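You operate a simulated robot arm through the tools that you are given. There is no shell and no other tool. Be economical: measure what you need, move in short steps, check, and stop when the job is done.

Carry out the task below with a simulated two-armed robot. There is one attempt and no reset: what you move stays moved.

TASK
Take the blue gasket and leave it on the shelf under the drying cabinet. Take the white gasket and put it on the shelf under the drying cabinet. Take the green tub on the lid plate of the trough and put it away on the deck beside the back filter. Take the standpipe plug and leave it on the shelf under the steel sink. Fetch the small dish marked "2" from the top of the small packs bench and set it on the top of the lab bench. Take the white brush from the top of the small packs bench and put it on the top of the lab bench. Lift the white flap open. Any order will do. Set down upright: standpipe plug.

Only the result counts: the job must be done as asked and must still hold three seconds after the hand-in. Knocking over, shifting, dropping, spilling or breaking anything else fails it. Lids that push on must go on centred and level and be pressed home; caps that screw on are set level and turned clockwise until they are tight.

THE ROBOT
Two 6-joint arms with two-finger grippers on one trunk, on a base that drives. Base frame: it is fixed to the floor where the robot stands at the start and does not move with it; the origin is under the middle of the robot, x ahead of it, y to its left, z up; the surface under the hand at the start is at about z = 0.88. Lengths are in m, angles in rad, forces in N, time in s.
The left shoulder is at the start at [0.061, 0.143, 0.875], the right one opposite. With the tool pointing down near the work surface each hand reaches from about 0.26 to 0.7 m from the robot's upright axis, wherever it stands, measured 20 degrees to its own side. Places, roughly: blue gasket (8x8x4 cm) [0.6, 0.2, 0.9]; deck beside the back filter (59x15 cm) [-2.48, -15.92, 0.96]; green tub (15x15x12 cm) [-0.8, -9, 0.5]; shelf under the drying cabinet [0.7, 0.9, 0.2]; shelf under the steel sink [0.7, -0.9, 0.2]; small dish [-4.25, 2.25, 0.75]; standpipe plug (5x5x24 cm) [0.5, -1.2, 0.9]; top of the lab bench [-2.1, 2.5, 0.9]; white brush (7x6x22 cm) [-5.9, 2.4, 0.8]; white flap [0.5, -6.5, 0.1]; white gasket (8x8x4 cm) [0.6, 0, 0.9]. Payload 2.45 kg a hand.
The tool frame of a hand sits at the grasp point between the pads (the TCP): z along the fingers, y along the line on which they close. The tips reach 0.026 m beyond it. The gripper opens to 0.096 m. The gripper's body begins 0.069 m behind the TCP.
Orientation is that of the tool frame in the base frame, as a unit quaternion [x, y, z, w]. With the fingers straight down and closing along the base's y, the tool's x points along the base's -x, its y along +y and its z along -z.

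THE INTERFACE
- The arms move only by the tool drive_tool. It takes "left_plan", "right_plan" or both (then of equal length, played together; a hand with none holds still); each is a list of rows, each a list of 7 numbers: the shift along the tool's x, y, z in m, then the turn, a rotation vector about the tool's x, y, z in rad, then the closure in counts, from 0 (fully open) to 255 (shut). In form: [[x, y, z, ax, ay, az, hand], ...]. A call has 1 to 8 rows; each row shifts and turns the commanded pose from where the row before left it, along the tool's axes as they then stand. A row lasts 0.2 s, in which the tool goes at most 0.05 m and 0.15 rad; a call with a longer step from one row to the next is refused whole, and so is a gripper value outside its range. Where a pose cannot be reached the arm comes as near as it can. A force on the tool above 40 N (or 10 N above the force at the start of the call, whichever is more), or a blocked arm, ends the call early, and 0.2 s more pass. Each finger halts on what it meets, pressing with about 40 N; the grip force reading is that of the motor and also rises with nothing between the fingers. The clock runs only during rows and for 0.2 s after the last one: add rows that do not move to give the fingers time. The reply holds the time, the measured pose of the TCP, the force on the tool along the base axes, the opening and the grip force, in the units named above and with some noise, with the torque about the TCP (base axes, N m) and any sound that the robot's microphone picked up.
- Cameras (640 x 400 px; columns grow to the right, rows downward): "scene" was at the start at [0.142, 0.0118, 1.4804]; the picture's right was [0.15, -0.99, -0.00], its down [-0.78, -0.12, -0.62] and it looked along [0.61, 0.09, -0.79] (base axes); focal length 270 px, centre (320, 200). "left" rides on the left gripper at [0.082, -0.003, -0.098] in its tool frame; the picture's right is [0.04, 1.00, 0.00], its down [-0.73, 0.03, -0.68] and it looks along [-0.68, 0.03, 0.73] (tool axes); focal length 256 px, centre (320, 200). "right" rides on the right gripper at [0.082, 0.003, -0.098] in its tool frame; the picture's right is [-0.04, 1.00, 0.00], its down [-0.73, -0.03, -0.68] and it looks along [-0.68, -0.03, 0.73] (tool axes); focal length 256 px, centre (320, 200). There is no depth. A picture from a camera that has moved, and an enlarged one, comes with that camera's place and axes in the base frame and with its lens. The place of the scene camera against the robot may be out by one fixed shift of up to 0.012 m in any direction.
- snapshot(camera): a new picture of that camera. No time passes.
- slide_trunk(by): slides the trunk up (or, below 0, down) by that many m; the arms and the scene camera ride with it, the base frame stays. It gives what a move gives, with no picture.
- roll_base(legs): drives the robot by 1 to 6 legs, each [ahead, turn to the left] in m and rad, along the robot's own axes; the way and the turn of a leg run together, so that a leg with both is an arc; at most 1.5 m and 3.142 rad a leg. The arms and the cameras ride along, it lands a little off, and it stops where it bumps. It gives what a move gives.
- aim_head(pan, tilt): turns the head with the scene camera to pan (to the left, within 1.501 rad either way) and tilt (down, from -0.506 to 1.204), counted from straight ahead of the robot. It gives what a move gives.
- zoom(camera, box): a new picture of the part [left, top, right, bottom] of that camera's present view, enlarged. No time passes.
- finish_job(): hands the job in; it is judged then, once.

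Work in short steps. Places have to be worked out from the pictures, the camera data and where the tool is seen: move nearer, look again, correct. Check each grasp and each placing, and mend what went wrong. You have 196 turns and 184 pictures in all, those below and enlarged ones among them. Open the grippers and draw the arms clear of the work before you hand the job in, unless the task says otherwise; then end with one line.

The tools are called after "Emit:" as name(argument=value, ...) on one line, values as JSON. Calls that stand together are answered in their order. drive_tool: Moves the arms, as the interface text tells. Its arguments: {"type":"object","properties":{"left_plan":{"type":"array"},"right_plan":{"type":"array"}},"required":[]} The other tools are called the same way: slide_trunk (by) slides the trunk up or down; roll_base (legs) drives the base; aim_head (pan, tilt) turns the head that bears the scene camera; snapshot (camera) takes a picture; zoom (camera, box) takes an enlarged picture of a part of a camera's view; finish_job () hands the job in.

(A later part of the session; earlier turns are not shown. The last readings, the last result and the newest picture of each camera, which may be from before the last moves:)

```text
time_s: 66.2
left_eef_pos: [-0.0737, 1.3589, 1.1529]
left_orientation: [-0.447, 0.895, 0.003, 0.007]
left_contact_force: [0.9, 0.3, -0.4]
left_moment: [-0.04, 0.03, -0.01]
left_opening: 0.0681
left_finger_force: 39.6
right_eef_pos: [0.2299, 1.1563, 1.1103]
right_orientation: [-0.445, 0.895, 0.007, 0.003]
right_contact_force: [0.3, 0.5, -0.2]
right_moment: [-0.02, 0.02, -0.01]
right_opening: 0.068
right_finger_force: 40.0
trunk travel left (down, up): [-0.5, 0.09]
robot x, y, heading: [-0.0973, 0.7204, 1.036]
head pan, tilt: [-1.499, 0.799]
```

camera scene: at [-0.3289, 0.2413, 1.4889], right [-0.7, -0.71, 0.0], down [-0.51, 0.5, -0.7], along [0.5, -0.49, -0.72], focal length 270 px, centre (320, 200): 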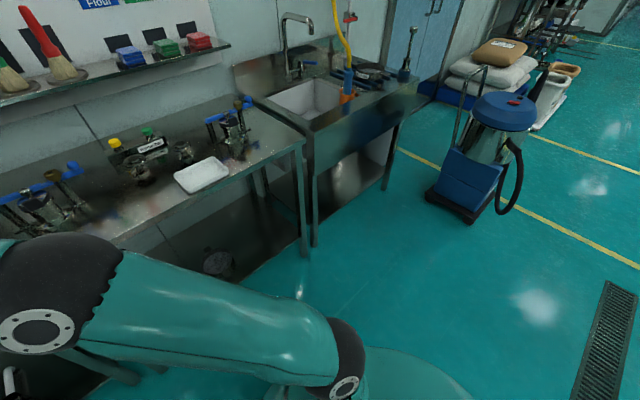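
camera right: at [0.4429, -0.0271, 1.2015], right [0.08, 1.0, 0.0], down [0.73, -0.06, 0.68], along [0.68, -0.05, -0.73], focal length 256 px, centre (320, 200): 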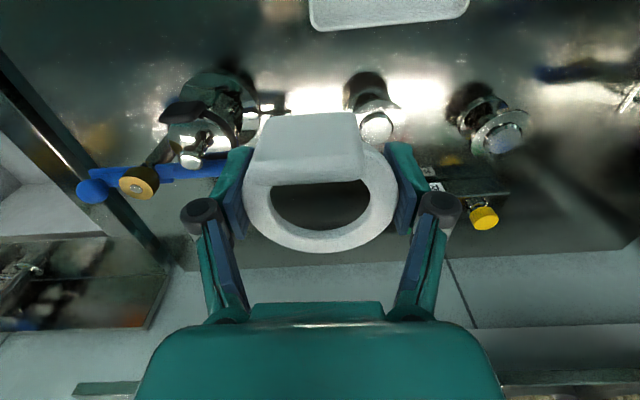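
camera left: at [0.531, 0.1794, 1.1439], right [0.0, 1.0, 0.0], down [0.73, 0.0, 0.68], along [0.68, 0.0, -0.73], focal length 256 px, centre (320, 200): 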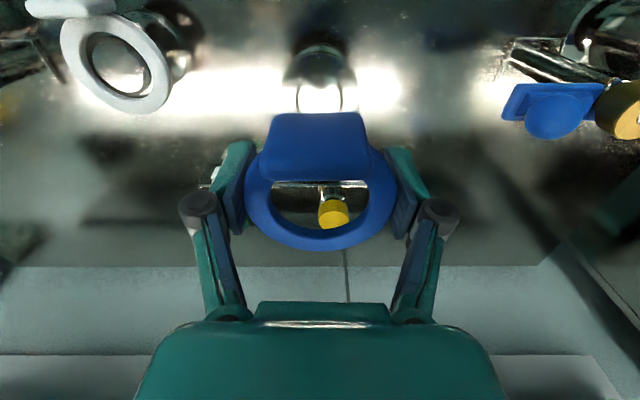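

That leg in fact reached its target and was still flagged, so the flag comes from drive slip. I reverse away from the cabinet and line up in front of it with short legs.

Emit:
roll_base(legs=[[-0.3, 0]])

Emit:
roll_base(legs=[[0, -0.55]])

Emit:
roll_base(legs=[[0, -0.55]])

Emit:
roll_base(legs=[[0, -0.55]])

```text
time_s: 68.2
left_eef_pos: [-0.2274, 1.0986, 1.1548]
left_orientation: [-0.446, 0.895, 0.004, 0.006]
left_contact_force: [0.1, 0.5, 0.5]
left_moment: [0.05, -0.01, -0.04]
left_opening: 0.068
left_finger_force: 39.5
right_eef_pos: [0.0776, 0.8981, 1.1121]
right_orientation: [-0.445, 0.895, 0.007, 0.005]
right_contact_force: [0.1, 0.0, -0.3]
right_moment: [0.04, -0.01, 0.01]
right_opening: 0.0677
right_finger_force: 39.4
trunk travel left (down, up): [-0.5, 0.09]
robot x, y, heading: [-0.2464, 0.4642, 1.036]
head pan, tilt: [-1.499, 0.799]
```

```text
time_s: 70.3
left_eef_pos: [0.1039, 0.994, 1.154]
left_orientation: [-0.187, 0.982, 0.002, 0.007]
left_contact_force: [-0.2, -0.4, -1.5]
left_moment: [-0.01, 0.02, 0.01]
left_opening: 0.0681
left_finger_force: 40.1
right_eef_pos: [0.2592, 0.6646, 1.1126]
right_orientation: [-0.187, 0.982, 0.005, 0.005]
right_contact_force: [0.2, -0.6, 0.1]
right_moment: [0.02, 0.0, -0.01]
right_opening: 0.0679
right_finger_force: 40.1
trunk travel left (down, up): [-0.5, 0.09]
robot x, y, heading: [-0.2599, 0.4907, 0.494]
head pan, tilt: [-1.499, 0.799]
```

```text
time_s: 72.4
left_eef_pos: [0.3156, 0.7265, 1.1553]
left_orientation: [0.089, 0.996, 0.0, 0.007]
left_contact_force: [0.0, 0.3, -1.4]
left_moment: [0.01, 0.0, 0.01]
left_opening: 0.0679
left_finger_force: 40.2
right_eef_pos: [0.2729, 0.3653, 1.1139]
right_orientation: [0.09, 0.996, 0.003, 0.006]
right_contact_force: [-0.9, 0.6, -1.1]
right_moment: [0.03, -0.02, 0.01]
right_opening: 0.068
right_finger_force: 40.7
trunk travel left (down, up): [-0.5, 0.09]
robot x, y, heading: [-0.2629, 0.512, -0.05]
head pan, tilt: [-1.499, 0.799]
```

```text
time_s: 74.6
left_eef_pos: [0.3377, 0.3931, 1.1555]
left_orientation: [0.358, 0.934, -0.003, 0.007]
left_contact_force: [-0.6, 0.8, 0.0]
left_moment: [-0.01, 0.03, 0.02]
left_opening: 0.0679
left_finger_force: 40.1
right_eef_pos: [0.1135, 0.1062, 1.1138]
right_orientation: [0.359, 0.933, 0.001, 0.008]
right_contact_force: [-0.5, 0.1, -0.5]
right_moment: [0.0, 0.02, 0.03]
right_opening: 0.0678
right_finger_force: 40.3
trunk travel left (down, up): [-0.5, 0.09]
robot x, y, heading: [-0.2478, 0.5373, -0.612]
head pan, tilt: [-1.499, 0.799]
```

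Short single legs land well. I reverse diagonally and square up to the cabinet.

Emit:
roll_base(legs=[[-0.45, 0]])

Emit:
roll_base(legs=[[0, 0.6]])

Emit:
slide_trunk(by=-0.5)

Emit:
aim_head(pan=0, tilt=0.5)

Emit:
snapshot(camera="scene")

```text
time_s: 77.3
left_eef_pos: [-0.0294, 0.6501, 1.1559]
left_orientation: [0.357, 0.934, -0.002, 0.008]
left_contact_force: [-0.1, 1.0, -0.1]
left_moment: [-0.03, -0.02, -0.01]
left_opening: 0.0675
left_finger_force: 40.0
right_eef_pos: [-0.2543, 0.3637, 1.1145]
right_orientation: [0.357, 0.934, 0.002, 0.007]
right_contact_force: [0.0, 0.9, -0.2]
right_moment: [-0.02, -0.04, -0.02]
right_opening: 0.0678
right_finger_force: 40.6
trunk travel left (down, up): [-0.5, 0.09]
robot x, y, heading: [-0.6114, 0.795, -0.607]
head pan, tilt: [-1.499, 0.799]
```

```text
time_s: 79.5
left_eef_pos: [-0.0482, 1.0051, 1.1565]
left_orientation: [0.066, 0.998, 0.0, 0.006]
left_contact_force: [0.4, 0.7, -0.3]
left_moment: [-0.01, -0.01, 0.01]
left_opening: 0.0678
left_finger_force: 40.0
right_eef_pos: [-0.0734, 0.6418, 1.1131]
right_orientation: [0.068, 0.998, 0.003, 0.007]
right_contact_force: [0.7, 0.7, 0.0]
right_moment: [0.03, 0.01, 0.0]
right_opening: 0.0679
right_finger_force: 39.9
trunk travel left (down, up): [-0.5, 0.09]
robot x, y, heading: [-0.6156, 0.7629, -0.019]
head pan, tilt: [-1.499, 0.799]
```

```text
refused: -0.5 is not a number from -0.4 to 0.4
```

```text
time_s: 81.1
left_eef_pos: [-0.0494, 1.0033, 1.1573]
left_orientation: [0.066, 0.998, -0.001, 0.008]
left_contact_force: [0.1, 0.0, -0.3]
left_moment: [0.01, 0.0, 0.01]
left_opening: 0.0676
left_finger_force: 40.3
right_eef_pos: [-0.0754, 0.641, 1.1143]
right_orientation: [0.067, 0.998, 0.003, 0.006]
right_contact_force: [0.7, -0.3, -1.1]
right_moment: [0.0, 0.02, 0.0]
right_opening: 0.0679
right_finger_force: 40.1
trunk travel left (down, up): [-0.5, 0.09]
robot x, y, heading: [-0.6151, 0.7659, -0.015]
head pan, tilt: [0.0, 0.499]
```

```text
154 pictures are left
camera scene: at [-0.4547, 0.7612, 1.5147], right [-0.02, -1.0, 0.0], down [-0.48, 0.01, -0.88], along [0.88, -0.02, -0.48], focal length 270 px, centre (320, 200)
```

scene: 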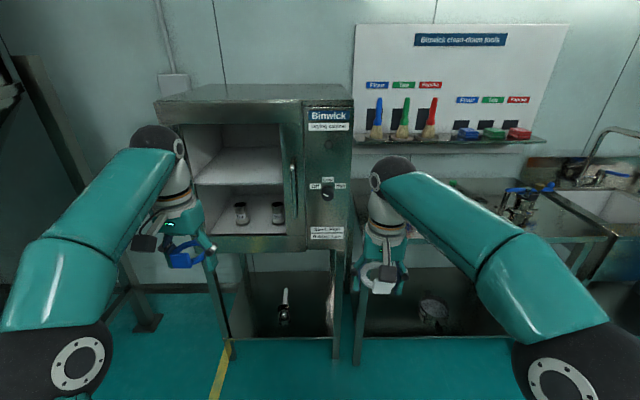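

The shelf spans y 0.67–1.2 with its front edge at x≈0.44, and a bottle stands near (0.655, 0.943). I will set white at y≈0.78 and blue at y≈1.09. I shift the base left to y≈0.85 and lower the trunk.

Emit:
roll_base(legs=[[0, 0.365]])

Emit:
roll_base(legs=[[0.25, 0]])

Emit:
roll_base(legs=[[0, -0.35]])

Emit:
slide_trunk(by=-0.4)

Emit:
slide_trunk(by=-0.1)

Emit:
snapshot(camera="scene")

```text
time_s: 82.8
left_eef_pos: [-0.1755, 1.1906, 1.1566]
left_orientation: [-0.117, 0.993, 0.001, 0.007]
left_contact_force: [0.5, 0.0, -0.6]
left_moment: [-0.03, 0.02, 0.0]
left_opening: 0.0678
left_finger_force: 39.6
right_eef_pos: [-0.0695, 0.8415, 1.1146]
right_orientation: [-0.116, 0.993, 0.004, 0.005]
right_contact_force: [-0.6, 0.8, -0.6]
right_moment: [-0.02, 0.0, -0.02]
right_opening: 0.0679
right_finger_force: 39.7
trunk travel left (down, up): [-0.5, 0.09]
robot x, y, heading: [-0.6077, 0.7459, 0.345]
head pan, tilt: [0.0, 0.499]
```

```text
time_s: 84.6
left_eef_pos: [0.0616, 1.2762, 1.1568]
left_orientation: [-0.117, 0.993, 0.001, 0.006]
left_contact_force: [0.4, -1.0, -0.3]
left_moment: [-0.02, 0.03, 0.0]
left_opening: 0.0679
left_finger_force: 40.4
right_eef_pos: [0.1677, 0.9287, 1.1143]
right_orientation: [-0.116, 0.993, 0.003, 0.005]
right_contact_force: [0.9, 0.9, 0.1]
right_moment: [0.02, 0.07, 0.04]
right_opening: 0.0677
right_finger_force: 39.6
trunk travel left (down, up): [-0.5, 0.09]
robot x, y, heading: [-0.3759, 0.8308, 0.353]
head pan, tilt: [0.0, 0.499]
```

```text
time_s: 86.2
left_eef_pos: [0.1875, 1.0994, 1.1577]
left_orientation: [0.057, 0.998, 0.0, 0.008]
left_contact_force: [-1.0, 0.0, -0.8]
left_moment: [0.0, 0.03, 0.01]
left_opening: 0.0675
left_finger_force: 39.8
right_eef_pos: [0.167, 0.7355, 1.1147]
right_orientation: [0.058, 0.998, 0.003, 0.006]
right_contact_force: [-0.4, 0.4, -0.1]
right_moment: [0.02, -0.04, -0.01]
right_opening: 0.0677
right_finger_force: 40.3
trunk travel left (down, up): [-0.5, 0.09]
robot x, y, heading: [-0.3747, 0.8463, -0.002]
head pan, tilt: [0.0, 0.499]
```

```text
time_s: 90.0
left_eef_pos: [0.1877, 1.1, 0.7576]
left_orientation: [0.058, 0.998, 0.0, 0.008]
left_contact_force: [-0.3, 0.2, -0.1]
left_moment: [0.0, 0.03, -0.03]
left_opening: 0.0676
left_finger_force: 39.9
right_eef_pos: [0.1666, 0.7354, 0.7164]
right_orientation: [0.059, 0.998, 0.004, 0.006]
right_contact_force: [0.0, 0.0, -0.6]
right_moment: [0.0, 0.06, 0.01]
right_opening: 0.0678
right_finger_force: 39.8
trunk travel left (down, up): [-0.1, 0.49]
robot x, y, heading: [-0.376, 0.8459, -0.003]
head pan, tilt: [0.0, 0.499]
```

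```text
time_s: 91.4
left_eef_pos: [0.1861, 1.0984, 0.6577]
left_orientation: [0.058, 0.998, -0.001, 0.008]
left_contact_force: [0.0, 0.0, -1.0]
left_moment: [-0.02, -0.06, 0.0]
left_opening: 0.0676
left_finger_force: 40.0
right_eef_pos: [0.1668, 0.7355, 0.615]
right_orientation: [0.058, 0.998, 0.003, 0.006]
right_contact_force: [0.9, 0.3, 0.0]
right_moment: [0.02, -0.02, 0.0]
right_opening: 0.0677
right_finger_force: 40.2
trunk travel left (down, up): [0.0, 0.59]
robot x, y, heading: [-0.372, 0.8498, -0.006]
head pan, tilt: [0.0, 0.499]
```

```text
153 pictures are left
camera scene: at [-0.2153, 0.8483, 1.0148], right [0.0, -1.0, 0.0], down [-0.48, 0.0, -0.88], along [0.88, 0.0, -0.48], focal length 270 px, centre (320, 200)
```

scene: 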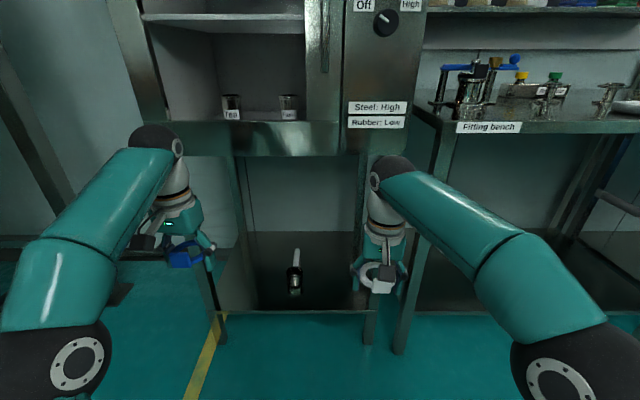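

The bottle's base is at about (0.535, 0.94). I lower both hands in front of the shelf before driving in.

Emit:
drive_tool(left_plan=[[-0.0045, -0.0018, 0.041, 0, 0, 0, 130], [-0.0045, -0.0018, 0.041, 0, 0, 0, 130], [-0.0045, -0.0018, 0.041, 0, 0, 0, 130], [-0.0045, -0.0018, 0.041, 0, 0, 0, 130], [-0.0045, -0.0018, 0.041, 0, 0, 0, 130], [-0.0045, -0.0018, 0.041, 0, 0, 0, 130], [-0.0045, -0.0018, 0.041, 0, 0, 0, 130], [-0.0045, -0.0018, 0.041, 0, 0, 0, 130]], right_plan=[[-0.006, 0.0076, 0.0356, 0, 0, 0, 130], [-0.006, 0.0076, 0.0356, 0, 0, 0, 130], [-0.006, 0.0076, 0.0356, 0, 0, 0, 130], [-0.006, 0.0076, 0.0356, 0, 0, 0, 130], [-0.006, 0.0076, 0.0356, 0, 0, 0, 130], [-0.006, 0.0076, 0.0356, 0, 0, 0, 130], [-0.006, 0.0076, 0.0356, 0, 0, 0, 130], [-0.006, 0.0076, 0.0356, 0, 0, 0, 130]])

Emit:
snapshot(camera="scene")

Emit:
snapshot(camera="right")

Emit:
snapshot(camera="left")

```text
time_s: 93.2
left_eef_pos: [0.225, 1.0802, 0.3293]
left_orientation: [0.057, 0.998, 0.001, 0.008]
left_contact_force: [0.4, 0.2, 1.4]
left_moment: [-0.02, -0.04, -0.03]
left_opening: 0.0675
left_finger_force: 39.9
right_eef_pos: [0.2249, 0.7908, 0.3314]
right_orientation: [0.059, 0.998, 0.003, 0.007]
right_contact_force: [-0.7, -0.2, 0.9]
right_moment: [0.04, -0.04, 0.0]
right_opening: 0.0676
right_finger_force: 40.0
trunk travel left (down, up): [0.0, 0.59]
robot x, y, heading: [-0.3741, 0.8479, 0.001]
head pan, tilt: [0.0, 0.499]
```

```text
152 pictures are left
camera scene: at [-0.2154, 0.8483, 1.0148], right [0.0, -1.0, 0.0], down [-0.48, 0.0, -0.88], along [0.88, 0.0, -0.48], focal length 270 px, centre (320, 200)
```

scene: 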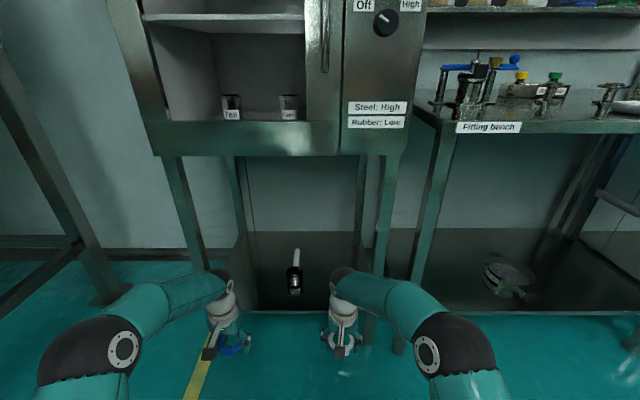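

```text
151 pictures are left
camera right: at [0.143, 0.802, 0.4292], right [0.16, 0.99, 0.01], down [0.72, -0.12, 0.69], along [0.68, -0.1, -0.73], focal length 256 px, centre (320, 200)
```

right: 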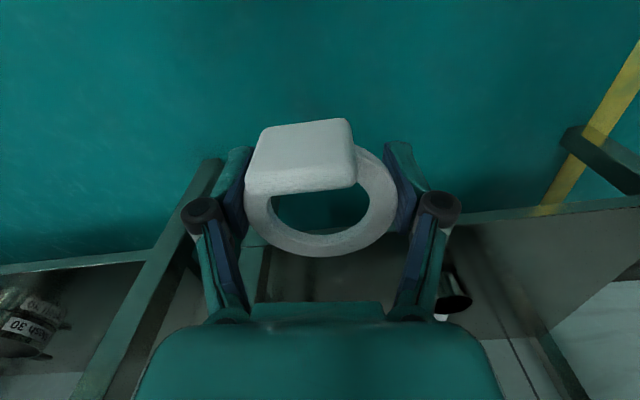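

```text
150 pictures are left
camera left: at [0.1407, 1.0884, 0.4275], right [0.07, 1.0, 0.0], down [0.72, -0.05, 0.69], along [0.69, -0.05, -0.72], focal length 256 px, centre (320, 200)
```

left: 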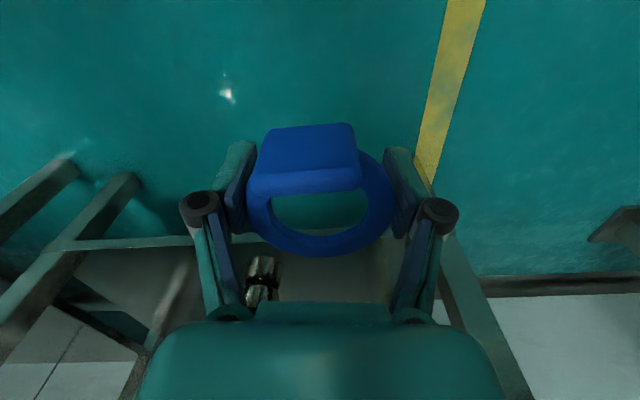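

The right elbow would meet the cabinet leg from here. I back off diagonally to y≈0.93, which centres the forearms between the legs.

Emit:
roll_base(legs=[[0, -0.35]])

Emit:
roll_base(legs=[[-0.25, 0]])

Emit:
roll_base(legs=[[0, 0.35]])

```text
time_s: 94.8
left_eef_pos: [0.2656, 0.8604, 0.3289]
left_orientation: [0.232, 0.973, -0.002, 0.008]
left_contact_force: [-0.1, -0.1, -0.2]
left_moment: [0.0, 0.02, -0.01]
left_opening: 0.0676
left_finger_force: 39.4
right_eef_pos: [0.165, 0.5879, 0.3319]
right_orientation: [0.232, 0.973, 0.002, 0.006]
right_contact_force: [0.4, 0.7, 0.3]
right_moment: [-0.05, 0.04, 0.0]
right_opening: 0.0676
right_finger_force: 39.6
trunk travel left (down, up): [0.0, 0.59]
robot x, y, heading: [-0.3712, 0.8665, -0.349]
head pan, tilt: [0.0, 0.499]
```

```text
time_s: 96.6
left_eef_pos: [0.0307, 0.9477, 0.33]
left_orientation: [0.231, 0.973, -0.002, 0.008]
left_contact_force: [-0.4, 0.3, -0.2]
left_moment: [-0.01, -0.02, -0.01]
left_opening: 0.0674
left_finger_force: 39.5
right_eef_pos: [-0.0678, 0.6762, 0.332]
right_orientation: [0.231, 0.973, 0.002, 0.006]
right_contact_force: [0.0, -0.4, -0.3]
right_moment: [-0.03, -0.02, -0.01]
right_opening: 0.068
right_finger_force: 39.6
trunk travel left (down, up): [0.0, 0.59]
robot x, y, heading: [-0.6048, 0.9525, -0.355]
head pan, tilt: [0.0, 0.499]
```

```text
time_s: 98.2
left_eef_pos: [-0.0051, 1.1667, 0.3315]
left_orientation: [0.058, 0.998, 0.0, 0.007]
left_contact_force: [-1.3, 0.6, -0.7]
left_moment: [0.02, -0.03, -0.02]
left_opening: 0.0673
left_finger_force: 39.5
right_eef_pos: [-0.0055, 0.8771, 0.3321]
right_orientation: [0.058, 0.998, 0.003, 0.006]
right_contact_force: [-0.5, -0.1, -0.7]
right_moment: [-0.02, -0.01, 0.0]
right_opening: 0.0673
right_finger_force: 39.5
trunk travel left (down, up): [0.0, 0.59]
robot x, y, heading: [-0.6027, 0.9306, -0.002]
head pan, tilt: [0.0, 0.499]
```

The base is at y 0.93. I set the hands at their lateral targets and further out, then look before driving in.

Emit:
drive_tool(left_plan=[[-0.021, -0.02, 0, 0, 0, 0, 130], [-0.021, -0.02, 0, 0, 0, 0, 130], [-0.021, -0.02, 0, 0, 0, 0, 130], [-0.02, -0.0185, 0, 0, 0, 0, 130], [0, 0, 0, 0, 0, 0, 130]], right_plan=[[-0.0203, -0.0146, 0, 0, 0, 0, 130], [-0.0203, -0.0146, 0, 0, 0, 0, 130], [-0.0203, -0.0146, 0, 0, 0, 0, 130], [-0.0203, -0.0146, 0, 0, 0, 0, 130], [0, 0, 0, 0, 0, 0, 130]])

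Emit:
snapshot(camera="scene")

```text
time_s: 99.4
left_eef_pos: [0.0672, 1.0795, 0.3316]
left_orientation: [0.057, 0.998, 0.0, 0.007]
left_contact_force: [0.7, 0.6, -0.2]
left_moment: [0.03, 0.01, -0.01]
left_opening: 0.0671
left_finger_force: 40.6
right_eef_pos: [0.0677, 0.81, 0.3331]
right_orientation: [0.058, 0.998, 0.003, 0.006]
right_contact_force: [-0.3, 0.3, 0.4]
right_moment: [0.02, 0.01, 0.03]
right_opening: 0.0678
right_finger_force: 40.1
trunk travel left (down, up): [0.0, 0.59]
robot x, y, heading: [-0.608, 0.9305, 0.002]
head pan, tilt: [0.0, 0.499]
```

```text
149 pictures are left
camera scene: at [-0.4454, 0.9345, 1.0147], right [0.0, -1.0, 0.0], down [-0.48, 0.0, -0.88], along [0.88, 0.0, -0.48], focal length 270 px, centre (320, 200)
```

scene: 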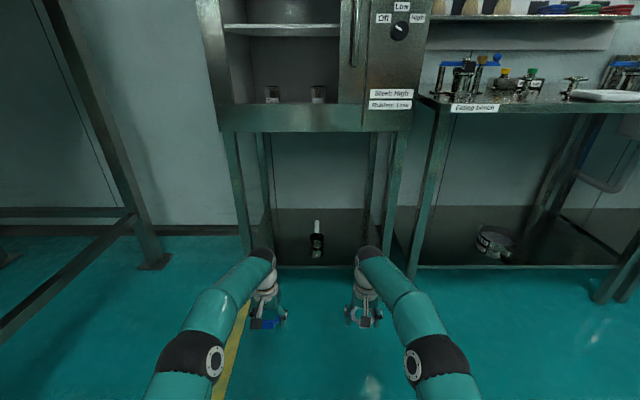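

The elbows sit wide, so I advance in stages and check clearance to the legs.

Emit:
roll_base(legs=[[0.34, 0]])

Emit:
aim_head(pan=0, tilt=0.8)

Emit:
snapshot(camera="scene")

Emit:
snapshot(camera="right")

Emit:
snapshot(camera="left")

```text
time_s: 101.6
left_eef_pos: [0.4057, 1.0776, 0.3305]
left_orientation: [0.058, 0.998, -0.001, 0.007]
left_contact_force: [-0.3, 0.3, -0.5]
left_moment: [-0.03, 0.01, 0.04]
left_opening: 0.0673
left_finger_force: 40.1
right_eef_pos: [0.4071, 0.8085, 0.3351]
right_orientation: [0.057, 0.998, 0.004, 0.006]
right_contact_force: [0.1, 0.8, -0.1]
right_moment: [0.01, -0.03, -0.01]
right_opening: 0.0676
right_finger_force: 40.2
trunk travel left (down, up): [0.0, 0.59]
robot x, y, heading: [-0.2643, 0.9317, -0.004]
head pan, tilt: [0.0, 0.499]
```

```text
time_s: 102.4
left_eef_pos: [0.4065, 1.0785, 0.3325]
left_orientation: [0.058, 0.998, -0.001, 0.006]
left_contact_force: [0.5, 0.3, -0.2]
left_moment: [-0.03, 0.01, 0.0]
left_opening: 0.0672
left_finger_force: 39.9
right_eef_pos: [0.4085, 0.8086, 0.3343]
right_orientation: [0.058, 0.998, 0.003, 0.007]
right_contact_force: [0.2, 0.2, -0.2]
right_moment: [-0.02, -0.02, 0.0]
right_opening: 0.0676
right_finger_force: 39.9
trunk travel left (down, up): [0.0, 0.59]
robot x, y, heading: [-0.2658, 0.9345, -0.0]
head pan, tilt: [0.0, 0.799]
```

```text
148 pictures are left
camera scene: at [-0.1161, 0.9338, 0.9888], right [0.0, -1.0, 0.0], down [-0.72, 0.0, -0.7], along [0.7, 0.0, -0.72], focal length 270 px, centre (320, 200)
```

scene: 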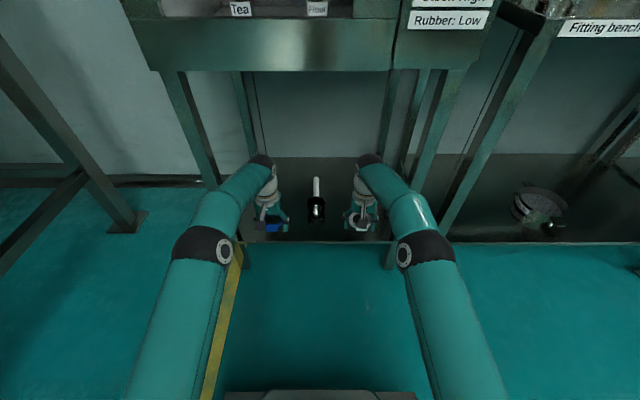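

```text
147 pictures are left
camera right: at [0.3263, 0.8204, 0.432], right [0.15, 0.99, 0.01], down [0.72, -0.12, 0.69], along [0.68, -0.1, -0.73], focal length 256 px, centre (320, 200)
```

right: 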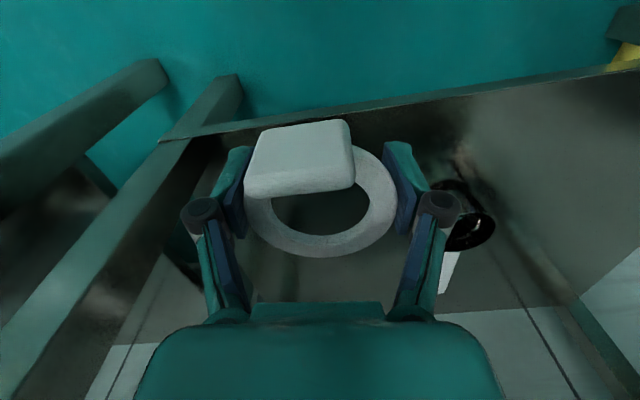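

```text
146 pictures are left
camera left: at [0.3225, 1.0861, 0.4304], right [0.07, 1.0, 0.0], down [0.72, -0.05, 0.69], along [0.69, -0.05, -0.72], focal length 256 px, centre (320, 200)
```

left: 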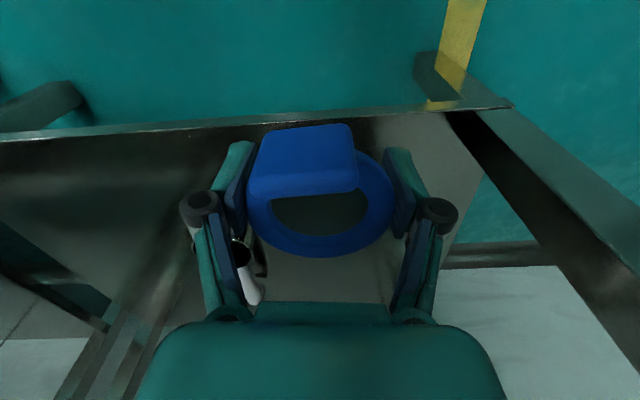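

The shelf edge is at x≈0.43 and the legs are at y≈0.67 and y≈1.23, so both forearms clear by about 5 cm. I advance another 10 cm.

Emit:
roll_base(legs=[[0.1, 0]])

Emit:
snapshot(camera="scene")

Emit:
snapshot(camera="right")

```text
time_s: 103.6
left_eef_pos: [0.508, 1.0773, 0.3319]
left_orientation: [0.058, 0.998, 0.001, 0.007]
left_contact_force: [-0.4, -0.2, -0.7]
left_moment: [-0.01, -0.03, -0.01]
left_opening: 0.0668
left_finger_force: 40.2
right_eef_pos: [0.5088, 0.809, 0.3343]
right_orientation: [0.058, 0.998, 0.003, 0.006]
right_contact_force: [0.1, 0.7, 0.0]
right_moment: [-0.01, 0.01, -0.02]
right_opening: 0.0675
right_finger_force: 39.7
trunk travel left (down, up): [0.0, 0.59]
robot x, y, heading: [-0.1671, 0.9343, 0.004]
head pan, tilt: [0.0, 0.799]
```

```text
145 pictures are left
camera scene: at [-0.0152, 0.9335, 0.9888], right [0.0, -1.0, 0.0], down [-0.72, 0.0, -0.7], along [0.7, 0.0, -0.72], focal length 270 px, centre (320, 200)
```

scene: 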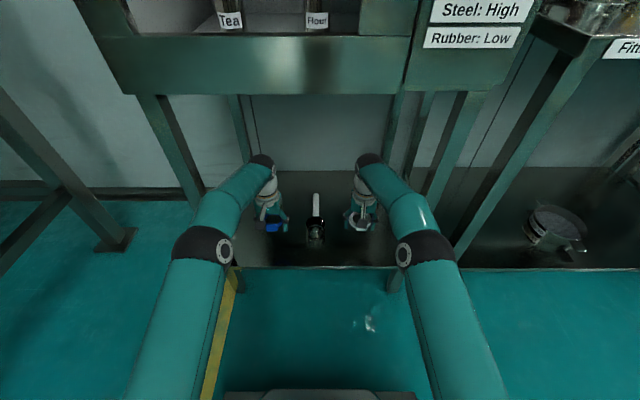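

```text
144 pictures are left
camera right: at [0.4272, 0.8201, 0.432], right [0.15, 0.99, 0.01], down [0.72, -0.12, 0.69], along [0.68, -0.1, -0.73], focal length 256 px, centre (320, 200)
```

right: 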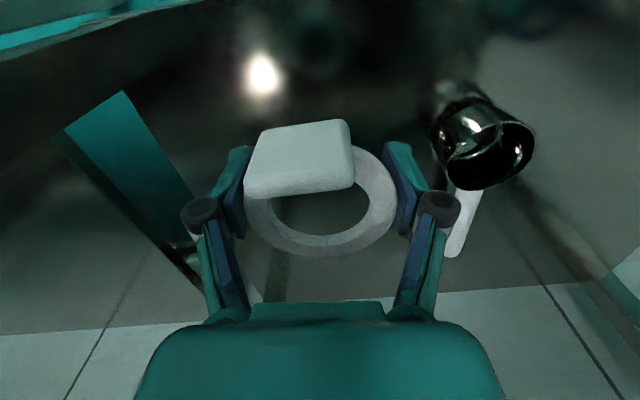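

The cup's near rim is about y 0.895, so I shift the right hand 2.5 cm away from it while lowering both hands.

Emit:
drive_tool(left_plan=[[0, 0, 0.03, 0, 0, 0, 130], [0, 0, 0.03, 0, 0, 0, 130], [0, 0, 0.025, 0, 0, 0, 130], [0, 0, 0.01, 0, 0, 0, 130]], right_plan=[[0, -0.015, 0.03, 0, 0, 0, 130], [0, -0.01, 0.03, 0, 0, 0, 130], [0, 0, 0.025, 0, 0, 0, 130], [0, 0, 0.01, 0, 0, 0, 130]])

Emit:
snapshot(camera="right")

Emit:
zoom(camera="scene", box=[220, 150, 420, 290])

```text
time_s: 104.6
left_eef_pos: [0.5088, 1.0794, 0.2379]
left_orientation: [0.058, 0.998, -0.001, 0.007]
left_contact_force: [0.1, -0.8, -0.7]
left_moment: [0.01, 0.02, 0.0]
left_opening: 0.0669
left_finger_force: 39.7
right_eef_pos: [0.5078, 0.7842, 0.2391]
right_orientation: [0.058, 0.998, 0.003, 0.006]
right_contact_force: [0.1, 0.0, -0.4]
right_moment: [0.0, -0.02, 0.02]
right_opening: 0.0676
right_finger_force: 40.2
trunk travel left (down, up): [0.0, 0.59]
robot x, y, heading: [-0.1601, 0.9338, -0.004]
head pan, tilt: [0.0, 0.799]
```

```text
143 pictures are left
camera right: at [0.4259, 0.7958, 0.3365], right [0.15, 0.99, 0.01], down [0.72, -0.12, 0.69], along [0.68, -0.1, -0.73], focal length 256 px, centre (320, 200)
```

right: 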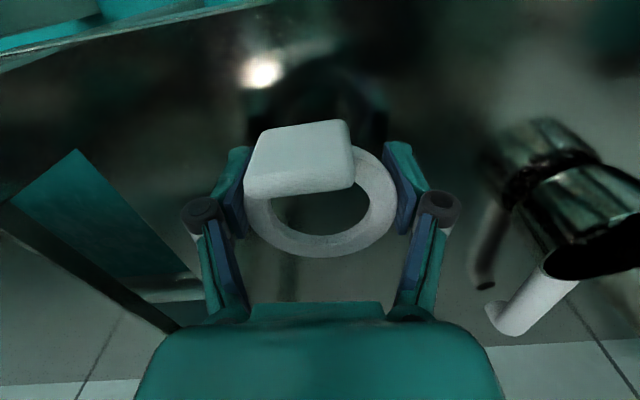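

```text
2.86 times, centred on (320, 220) of scene
camera zoom: at [-0.0152, 0.9335, 0.9888], right [0.0, -1.0, 0.0], down [-0.72, 0.0, -0.7], along [0.7, 0.0, -0.72], focal length 771 px, centre (320, 143)
```

zoom: 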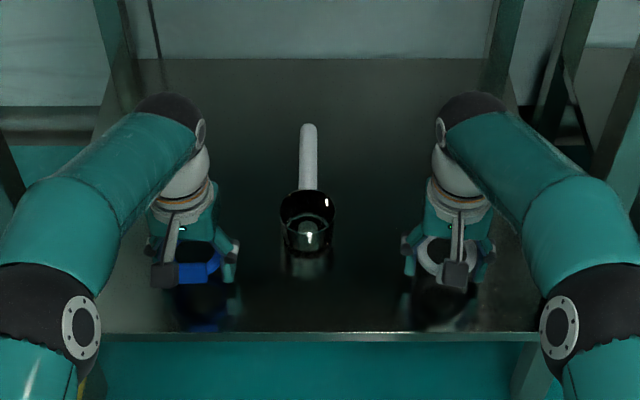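

Both hands are clear of everything. I creep down until the fingertips touch the shelf.

Emit:
drive_tool(left_plan=[[0, 0, 0.004, 0, 0, 0, 130], [0, 0, 0.004, 0, 0, 0, 130], [0, 0, 0.004, 0, 0, 0, 130]], right_plan=[[0, 0, 0.004, 0, 0, 0, 130], [0, 0, 0.004, 0, 0, 0, 130], [0, 0, 0.004, 0, 0, 0, 130]])

Emit:
drive_tool(left_plan=[[0, 0, 0.003, 0, 0, 0, 130], [0, 0, 0.003, 0, 0, 0, 130], [0, 0, 0.003, 0, 0, 0, 130]], right_plan=[[0, 0, 0.003, 0, 0, 0, 130], [0, 0, 0.003, 0, 0, 0, 130], [0, 0, 0.003, 0, 0, 0, 130]])

```text
time_s: 105.4
left_eef_pos: [0.5093, 1.0779, 0.2263]
left_orientation: [0.058, 0.998, 0.0, 0.007]
left_contact_force: [-0.5, 0.1, 0.6]
left_moment: [-0.01, -0.03, 0.04]
left_opening: 0.0668
left_finger_force: 40.1
right_eef_pos: [0.5084, 0.7849, 0.2279]
right_orientation: [0.058, 0.998, 0.003, 0.007]
right_contact_force: [-0.2, 0.1, -0.9]
right_moment: [0.0, 0.02, 0.01]
right_opening: 0.0674
right_finger_force: 39.6
trunk travel left (down, up): [0.0, 0.59]
robot x, y, heading: [-0.1614, 0.9306, 0.001]
head pan, tilt: [0.0, 0.799]
```

```text
time_s: 106.2
left_eef_pos: [0.5091, 1.0784, 0.2205]
left_orientation: [0.058, 0.998, 0.0, 0.01]
left_contact_force: [-9.8, 1.8, 21.1]
left_moment: [-0.4, 0.49, -0.26]
left_opening: 0.0668
left_finger_force: 40.2
right_eef_pos: [0.5085, 0.7851, 0.221]
right_orientation: [0.057, 0.998, 0.003, 0.008]
right_contact_force: [-4.2, 0.9, 8.1]
right_moment: [-0.3, 0.2, -0.11]
right_opening: 0.0677
right_finger_force: 39.8
trunk travel left (down, up): [0.0, 0.59]
robot x, y, heading: [-0.1608, 0.9348, -0.001]
head pan, tilt: [0.0, 0.799]
```

Both hands touch the shelf at TCP z≈0.221. I open them and look at how the gaskets lie.

Emit:
drive_tool(left_plan=[[0, 0, -0.003, 0, 0, 0, 60], [0, 0, 0, 0, 0, 0, 0], [0, 0, 0, 0, 0, 0, 0], [0, 0, 0, 0, 0, 0, 0]], right_plan=[[0, 0, -0.002, 0, 0, 0, 60], [0, 0, 0, 0, 0, 0, 0], [0, 0, 0, 0, 0, 0, 0], [0, 0, 0, 0, 0, 0, 0]])

Emit:
snapshot(camera="right")

Emit:
snapshot(camera="left")

```text
time_s: 107.2
left_eef_pos: [0.5102, 1.0774, 0.2194]
left_orientation: [0.057, 0.998, 0.0, 0.008]
left_contact_force: [1.0, 0.3, -0.5]
left_moment: [0.01, 0.0, 0.0]
left_opening: 0.096
left_finger_force: 0.1
right_eef_pos: [0.5089, 0.7855, 0.2204]
right_orientation: [0.057, 0.998, 0.003, 0.007]
right_contact_force: [0.8, 0.2, 1.2]
right_moment: [-0.03, -0.04, -0.02]
right_opening: 0.0958
right_finger_force: 0.0
trunk travel left (down, up): [0.0, 0.59]
robot x, y, heading: [-0.1647, 0.9331, -0.003]
head pan, tilt: [0.0, 0.799]
```

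```text
141 pictures are left
camera right: at [0.426, 0.796, 0.3182], right [0.15, 0.99, 0.01], down [0.72, -0.12, 0.69], along [0.68, -0.1, -0.73], focal length 256 px, centre (320, 200)
```

right: 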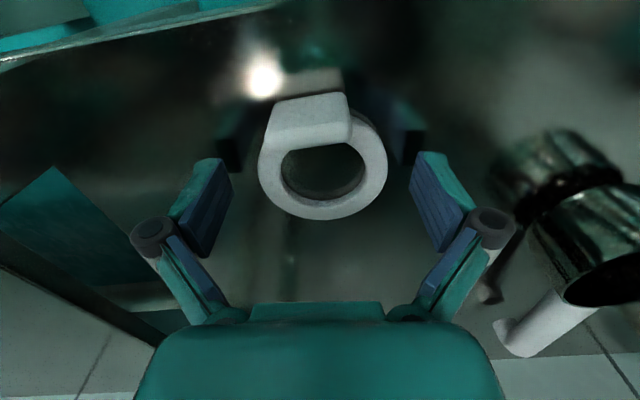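

```text
140 pictures are left
camera left: at [0.425, 1.0857, 0.3176], right [0.07, 1.0, 0.0], down [0.72, -0.05, 0.69], along [0.69, -0.05, -0.72], focal length 256 px, centre (320, 200)
```

left: 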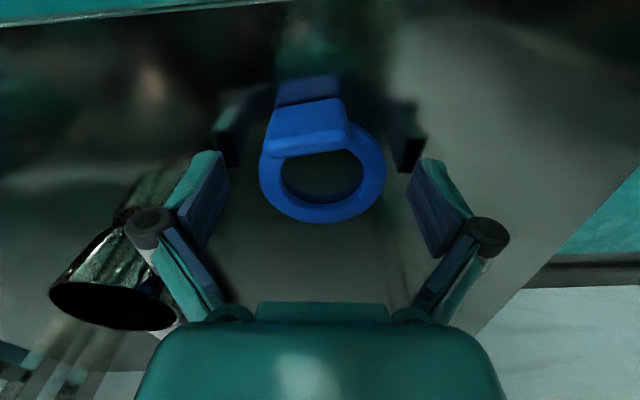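

Both gaskets lie flat on the shelf. I lift the hands straight up and back out.

Emit:
drive_tool(left_plan=[[0, 0, -0.03, 0, 0, 0, 0], [0, 0, -0.04, 0, 0, 0, 0], [0, 0, -0.04, 0, 0, 0, 0]], right_plan=[[0, 0, -0.03, 0, 0, 0, 0], [0, 0, -0.04, 0, 0, 0, 0], [0, 0, -0.04, 0, 0, 0, 0]])

Emit:
roll_base(legs=[[-0.45, 0]])

Emit:
aim_head(pan=0, tilt=0.5)

Emit:
snapshot(camera="scene")

```text
time_s: 108.0
left_eef_pos: [0.5073, 1.078, 0.3297]
left_orientation: [0.058, 0.998, 0.0, 0.007]
left_contact_force: [-0.5, -1.3, 0.1]
left_moment: [0.03, -0.03, -0.01]
left_opening: 0.0958
left_finger_force: 0.0
right_eef_pos: [0.5057, 0.7866, 0.3307]
right_orientation: [0.059, 0.998, 0.003, 0.006]
right_contact_force: [0.3, -0.2, -0.2]
right_moment: [0.03, -0.01, -0.02]
right_opening: 0.0958
right_finger_force: 0.1
trunk travel left (down, up): [0.0, 0.59]
robot x, y, heading: [-0.1631, 0.9313, -0.0]
head pan, tilt: [0.0, 0.799]
```

```text
time_s: 110.8
left_eef_pos: [0.0567, 1.0816, 0.3296]
left_orientation: [0.055, 0.998, -0.001, 0.007]
left_contact_force: [0.5, -0.3, -0.4]
left_moment: [0.02, -0.01, -0.03]
left_opening: 0.096
left_finger_force: 0.0
right_eef_pos: [0.0567, 0.788, 0.3318]
right_orientation: [0.055, 0.998, 0.003, 0.006]
right_contact_force: [-0.1, 0.1, -0.7]
right_moment: [0.0, 0.02, 0.01]
right_opening: 0.0959
right_finger_force: 0.1
trunk travel left (down, up): [0.0, 0.59]
robot x, y, heading: [-0.6122, 0.9335, -0.001]
head pan, tilt: [0.0, 0.799]
```

```text
time_s: 111.5
left_eef_pos: [0.0568, 1.0828, 0.3302]
left_orientation: [0.054, 0.998, 0.0, 0.008]
left_contact_force: [-0.7, 0.5, 0.4]
left_moment: [-0.05, -0.01, -0.02]
left_opening: 0.096
left_finger_force: 0.1
right_eef_pos: [0.0561, 0.7885, 0.3307]
right_orientation: [0.056, 0.998, 0.003, 0.006]
right_contact_force: [0.3, -0.4, 0.1]
right_moment: [0.0, 0.01, 0.02]
right_opening: 0.0964
right_finger_force: 0.1
trunk travel left (down, up): [0.0, 0.59]
robot x, y, heading: [-0.6123, 0.9371, -0.001]
head pan, tilt: [0.0, 0.499]
```

```text
139 pictures are left
camera scene: at [-0.4548, 0.9346, 1.0147], right [0.0, -1.0, 0.0], down [-0.48, 0.0, -0.88], along [0.88, 0.0, -0.48], focal length 270 px, centre (320, 200)
```

scene: 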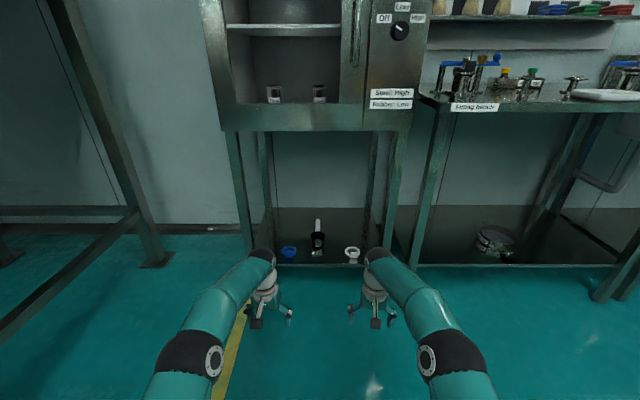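

Both gaskets are in place and the cup is undisturbed. I raise the trunk and drive toward the sink side with short turns.

Emit:
slide_trunk(by=0.4)

Emit:
slide_trunk(by=0.1)

Emit:
roll_base(legs=[[0, -0.52]])

Emit:
roll_base(legs=[[0, -0.52]])

Emit:
roll_base(legs=[[0, -0.52]])

Emit:
roll_base(legs=[[0.8, 0]])

```text
time_s: 115.4
left_eef_pos: [0.0587, 1.0807, 0.7298]
left_orientation: [0.055, 0.998, -0.001, 0.007]
left_contact_force: [-0.4, 0.1, 0.7]
left_moment: [-0.01, -0.03, -0.02]
left_opening: 0.096
left_finger_force: 0.1
right_eef_pos: [0.0562, 0.7877, 0.7311]
right_orientation: [0.056, 0.998, 0.003, 0.006]
right_contact_force: [0.7, 0.9, 0.3]
right_moment: [0.0, 0.0, -0.01]
right_opening: 0.096
right_finger_force: 0.1
trunk travel left (down, up): [-0.4, 0.19]
robot x, y, heading: [-0.6107, 0.936, 0.002]
head pan, tilt: [0.0, 0.499]
```

```text
time_s: 116.7
left_eef_pos: [0.0574, 1.0821, 0.8311]
left_orientation: [0.055, 0.998, 0.0, 0.007]
left_contact_force: [-0.2, -0.4, 0.1]
left_moment: [-0.01, -0.02, 0.01]
left_opening: 0.0958
left_finger_force: 0.1
right_eef_pos: [0.0569, 0.7885, 0.831]
right_orientation: [0.055, 0.998, 0.003, 0.006]
right_contact_force: [-0.9, 0.3, 0.1]
right_moment: [0.0, 0.02, -0.04]
right_opening: 0.096
right_finger_force: 0.0
trunk travel left (down, up): [-0.5, 0.09]
robot x, y, heading: [-0.6114, 0.9286, 0.005]
head pan, tilt: [0.0, 0.499]
```

```text
time_s: 118.8
left_eef_pos: [0.04, 0.7288, 0.8302]
left_orientation: [0.311, 0.95, -0.002, 0.006]
left_contact_force: [0.0, 0.4, 0.2]
left_moment: [-0.01, 0.02, 0.02]
left_opening: 0.0962
left_finger_force: 0.0
right_eef_pos: [-0.1054, 0.4751, 0.8307]
right_orientation: [0.311, 0.95, 0.002, 0.007]
right_contact_force: [0.3, 0.7, -0.3]
right_moment: [-0.04, 0.0, 0.0]
right_opening: 0.0961
right_finger_force: 0.1
trunk travel left (down, up): [-0.5, 0.09]
robot x, y, heading: [-0.5998, 0.9621, -0.52]
head pan, tilt: [0.0, 0.499]
```

```text
time_s: 120.8
left_eef_pos: [-0.1574, 0.4411, 0.8305]
left_orientation: [0.543, 0.84, -0.004, 0.006]
left_contact_force: [-0.2, -0.9, -0.2]
left_moment: [-0.02, -0.01, -0.01]
left_opening: 0.0963
left_finger_force: 0.1
right_eef_pos: [-0.4089, 0.2922, 0.8319]
right_orientation: [0.543, 0.84, 0.0, 0.007]
right_contact_force: [-0.2, 0.3, -1.6]
right_moment: [0.01, 0.03, 0.02]
right_opening: 0.0961
right_finger_force: 0.1
trunk travel left (down, up): [-0.5, 0.09]
robot x, y, heading: [-0.5758, 0.9716, -1.034]
head pan, tilt: [0.0, 0.499]
```

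```text
time_s: 122.8
left_eef_pos: [-0.4575, 0.3025, 0.8303]
left_orientation: [0.732, 0.681, -0.003, 0.003]
left_contact_force: [-0.3, -0.3, 1.1]
left_moment: [0.02, 0.03, 0.0]
left_opening: 0.0962
left_finger_force: 0.1
right_eef_pos: [-0.7481, 0.2905, 0.8331]
right_orientation: [0.731, 0.682, -0.001, 0.006]
right_contact_force: [-0.2, 0.0, -0.2]
right_moment: [0.02, -0.01, -0.02]
right_opening: 0.0961
right_finger_force: 0.1
trunk travel left (down, up): [-0.5, 0.09]
robot x, y, heading: [-0.5463, 0.9684, -1.525]
head pan, tilt: [0.0, 0.499]
stopped in leg 1: the robot was blocked; the commanded pose is now the measured one
```

```text
time_s: 127.1
left_eef_pos: [-0.4224, -0.4953, 0.8316]
left_orientation: [0.732, 0.681, -0.002, 0.003]
left_contact_force: [0.0, -0.5, 0.3]
left_moment: [0.0, 0.02, 0.01]
left_opening: 0.096
left_finger_force: 0.0
right_eef_pos: [-0.7138, -0.5079, 0.8318]
right_orientation: [0.731, 0.682, -0.001, 0.006]
right_contact_force: [-1.1, -0.7, 0.6]
right_moment: [0.01, -0.01, 0.05]
right_opening: 0.0959
right_finger_force: 0.0
trunk travel left (down, up): [-0.5, 0.09]
robot x, y, heading: [-0.515, 0.1707, -1.529]
head pan, tilt: [0.0, 0.499]
```

The drive behaves. I continue to about y = -0.7 and take a look at the sink.

Emit:
roll_base(legs=[[0.75, 0]])

Emit:
aim_head(pan=0.9, tilt=0.6)

Emit:
snapshot(camera="scene")

Emit:
aim_head(pan=0, tilt=0.4)

Emit:
snapshot(camera="scene")

```text
time_s: 131.2
left_eef_pos: [-0.3866, -1.2425, 0.8305]
left_orientation: [0.73, 0.683, -0.003, 0.003]
left_contact_force: [-1.2, -0.7, -1.2]
left_moment: [0.0, 0.01, 0.01]
left_opening: 0.0957
left_finger_force: 0.1
right_eef_pos: [-0.6778, -1.2531, 0.8329]
right_orientation: [0.731, 0.682, -0.001, 0.007]
right_contact_force: [0.7, 0.0, 0.1]
right_moment: [0.02, 0.01, 0.02]
right_opening: 0.0959
right_finger_force: 0.0
trunk travel left (down, up): [-0.5, 0.09]
robot x, y, heading: [-0.4793, -0.5764, -1.527]
head pan, tilt: [0.0, 0.499]
```

```text
time_s: 132.4
left_eef_pos: [-0.3868, -1.2412, 0.8328]
left_orientation: [0.73, 0.683, -0.003, 0.003]
left_contact_force: [0.9, 0.3, 0.4]
left_moment: [-0.01, -0.01, -0.03]
left_opening: 0.096
left_finger_force: 0.1
right_eef_pos: [-0.678, -1.2537, 0.8339]
right_orientation: [0.731, 0.682, -0.001, 0.007]
right_contact_force: [0.0, -0.8, -0.4]
right_moment: [0.0, -0.01, -0.02]
right_opening: 0.0961
right_finger_force: 0.0
trunk travel left (down, up): [-0.5, 0.09]
robot x, y, heading: [-0.4735, -0.5757, -1.523]
head pan, tilt: [0.901, 0.6]
```

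```text
138 pictures are left
camera scene: at [-0.3956, -0.6857, 1.5057], right [-0.58, -0.81, 0.0], down [-0.46, 0.33, -0.82], along [0.67, -0.48, -0.57], focal length 270 px, centre (320, 200)
```

scene: 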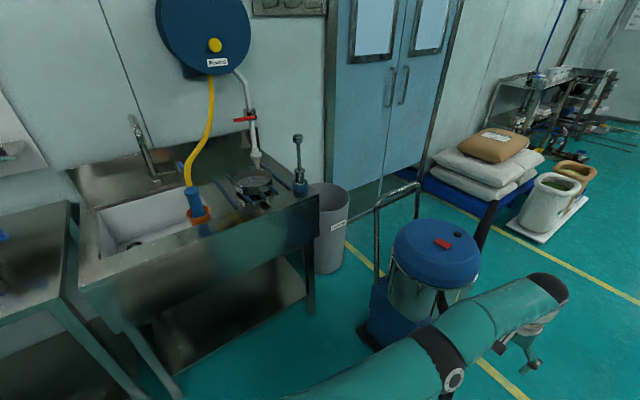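

```text
time_s: 133.6
left_eef_pos: [-0.3861, -1.24, 0.8318]
left_orientation: [0.73, 0.683, -0.003, 0.004]
left_contact_force: [0.3, 0.4, 0.0]
left_moment: [0.02, -0.01, -0.01]
left_opening: 0.096
left_finger_force: 0.0
right_eef_pos: [-0.6773, -1.2537, 0.8346]
right_orientation: [0.731, 0.683, -0.001, 0.007]
right_contact_force: [0.0, 0.0, 0.7]
right_moment: [-0.02, -0.01, 0.01]
right_opening: 0.0958
right_finger_force: 0.0
trunk travel left (down, up): [-0.5, 0.09]
robot x, y, heading: [-0.4775, -0.5721, -1.526]
head pan, tilt: [0.0, 0.4]
```

```text
137 pictures are left
camera scene: at [-0.463, -0.7266, 1.5238], right [-1.0, -0.05, 0.0], down [-0.02, 0.39, -0.92], along [0.04, -0.92, -0.39], focal length 270 px, centre (320, 200)
```

scene: 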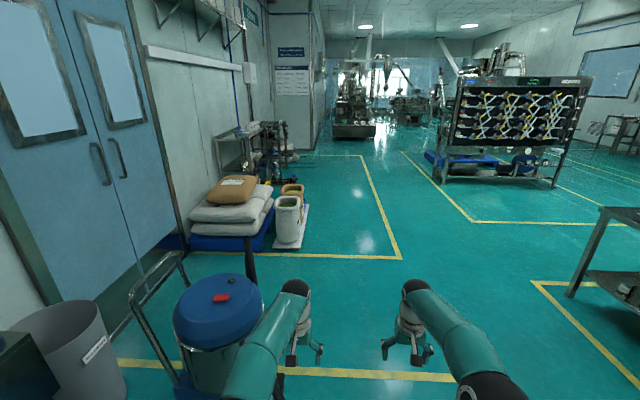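

The standpipe plug seems to be the upright rod with the blue base at the right end of the sink, near (0.45, -1.18). I aim there and enlarge.

Emit:
aim_head(pan=0.9, tilt=0.6)

Emit:
zoom(camera="scene", box=[180, 110, 360, 230])

Emit:
zoom(camera="scene", box=[60, 220, 340, 400])

```text
time_s: 134.8
left_eef_pos: [-0.3872, -1.2417, 0.8322]
left_orientation: [0.731, 0.683, -0.002, 0.004]
left_contact_force: [0.0, 0.0, 0.2]
left_moment: [-0.01, 0.0, -0.01]
left_opening: 0.0959
left_finger_force: 0.0
right_eef_pos: [-0.6779, -1.2538, 0.8326]
right_orientation: [0.731, 0.682, -0.001, 0.007]
right_contact_force: [-0.7, 0.2, -0.4]
right_moment: [0.0, 0.0, -0.01]
right_opening: 0.0962
right_finger_force: 0.0
trunk travel left (down, up): [-0.5, 0.09]
robot x, y, heading: [-0.4784, -0.5753, -1.529]
head pan, tilt: [0.901, 0.6]
```

```text
3.33 times, centred on (270, 170) of scene
camera zoom: at [-0.3956, -0.6857, 1.5057], right [-0.58, -0.81, 0.0], down [-0.46, 0.33, -0.82], along [0.67, -0.48, -0.57], focal length 900 px, centre (487, 300)
```

zoom: 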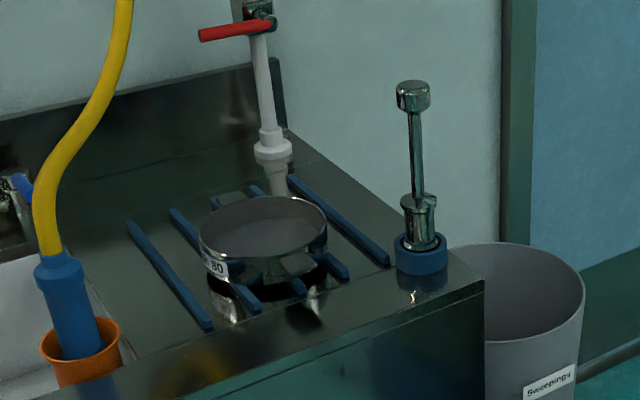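

```text
2.22 times, centred on (200, 310) of scene
camera zoom: at [-0.3956, -0.6857, 1.5057], right [-0.58, -0.81, 0.0], down [-0.46, 0.33, -0.82], along [0.67, -0.48, -0.57], focal length 600 px, centre (587, -44)
```

zoom: 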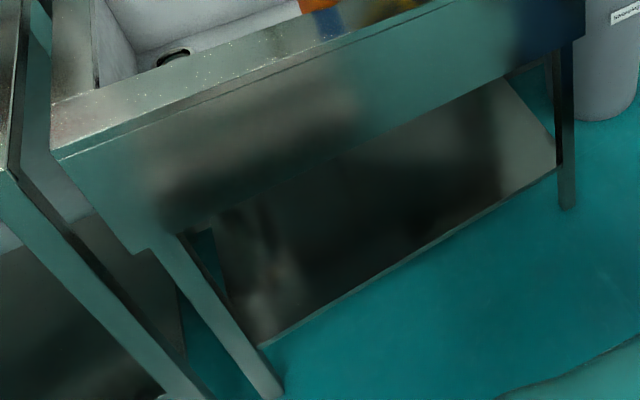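

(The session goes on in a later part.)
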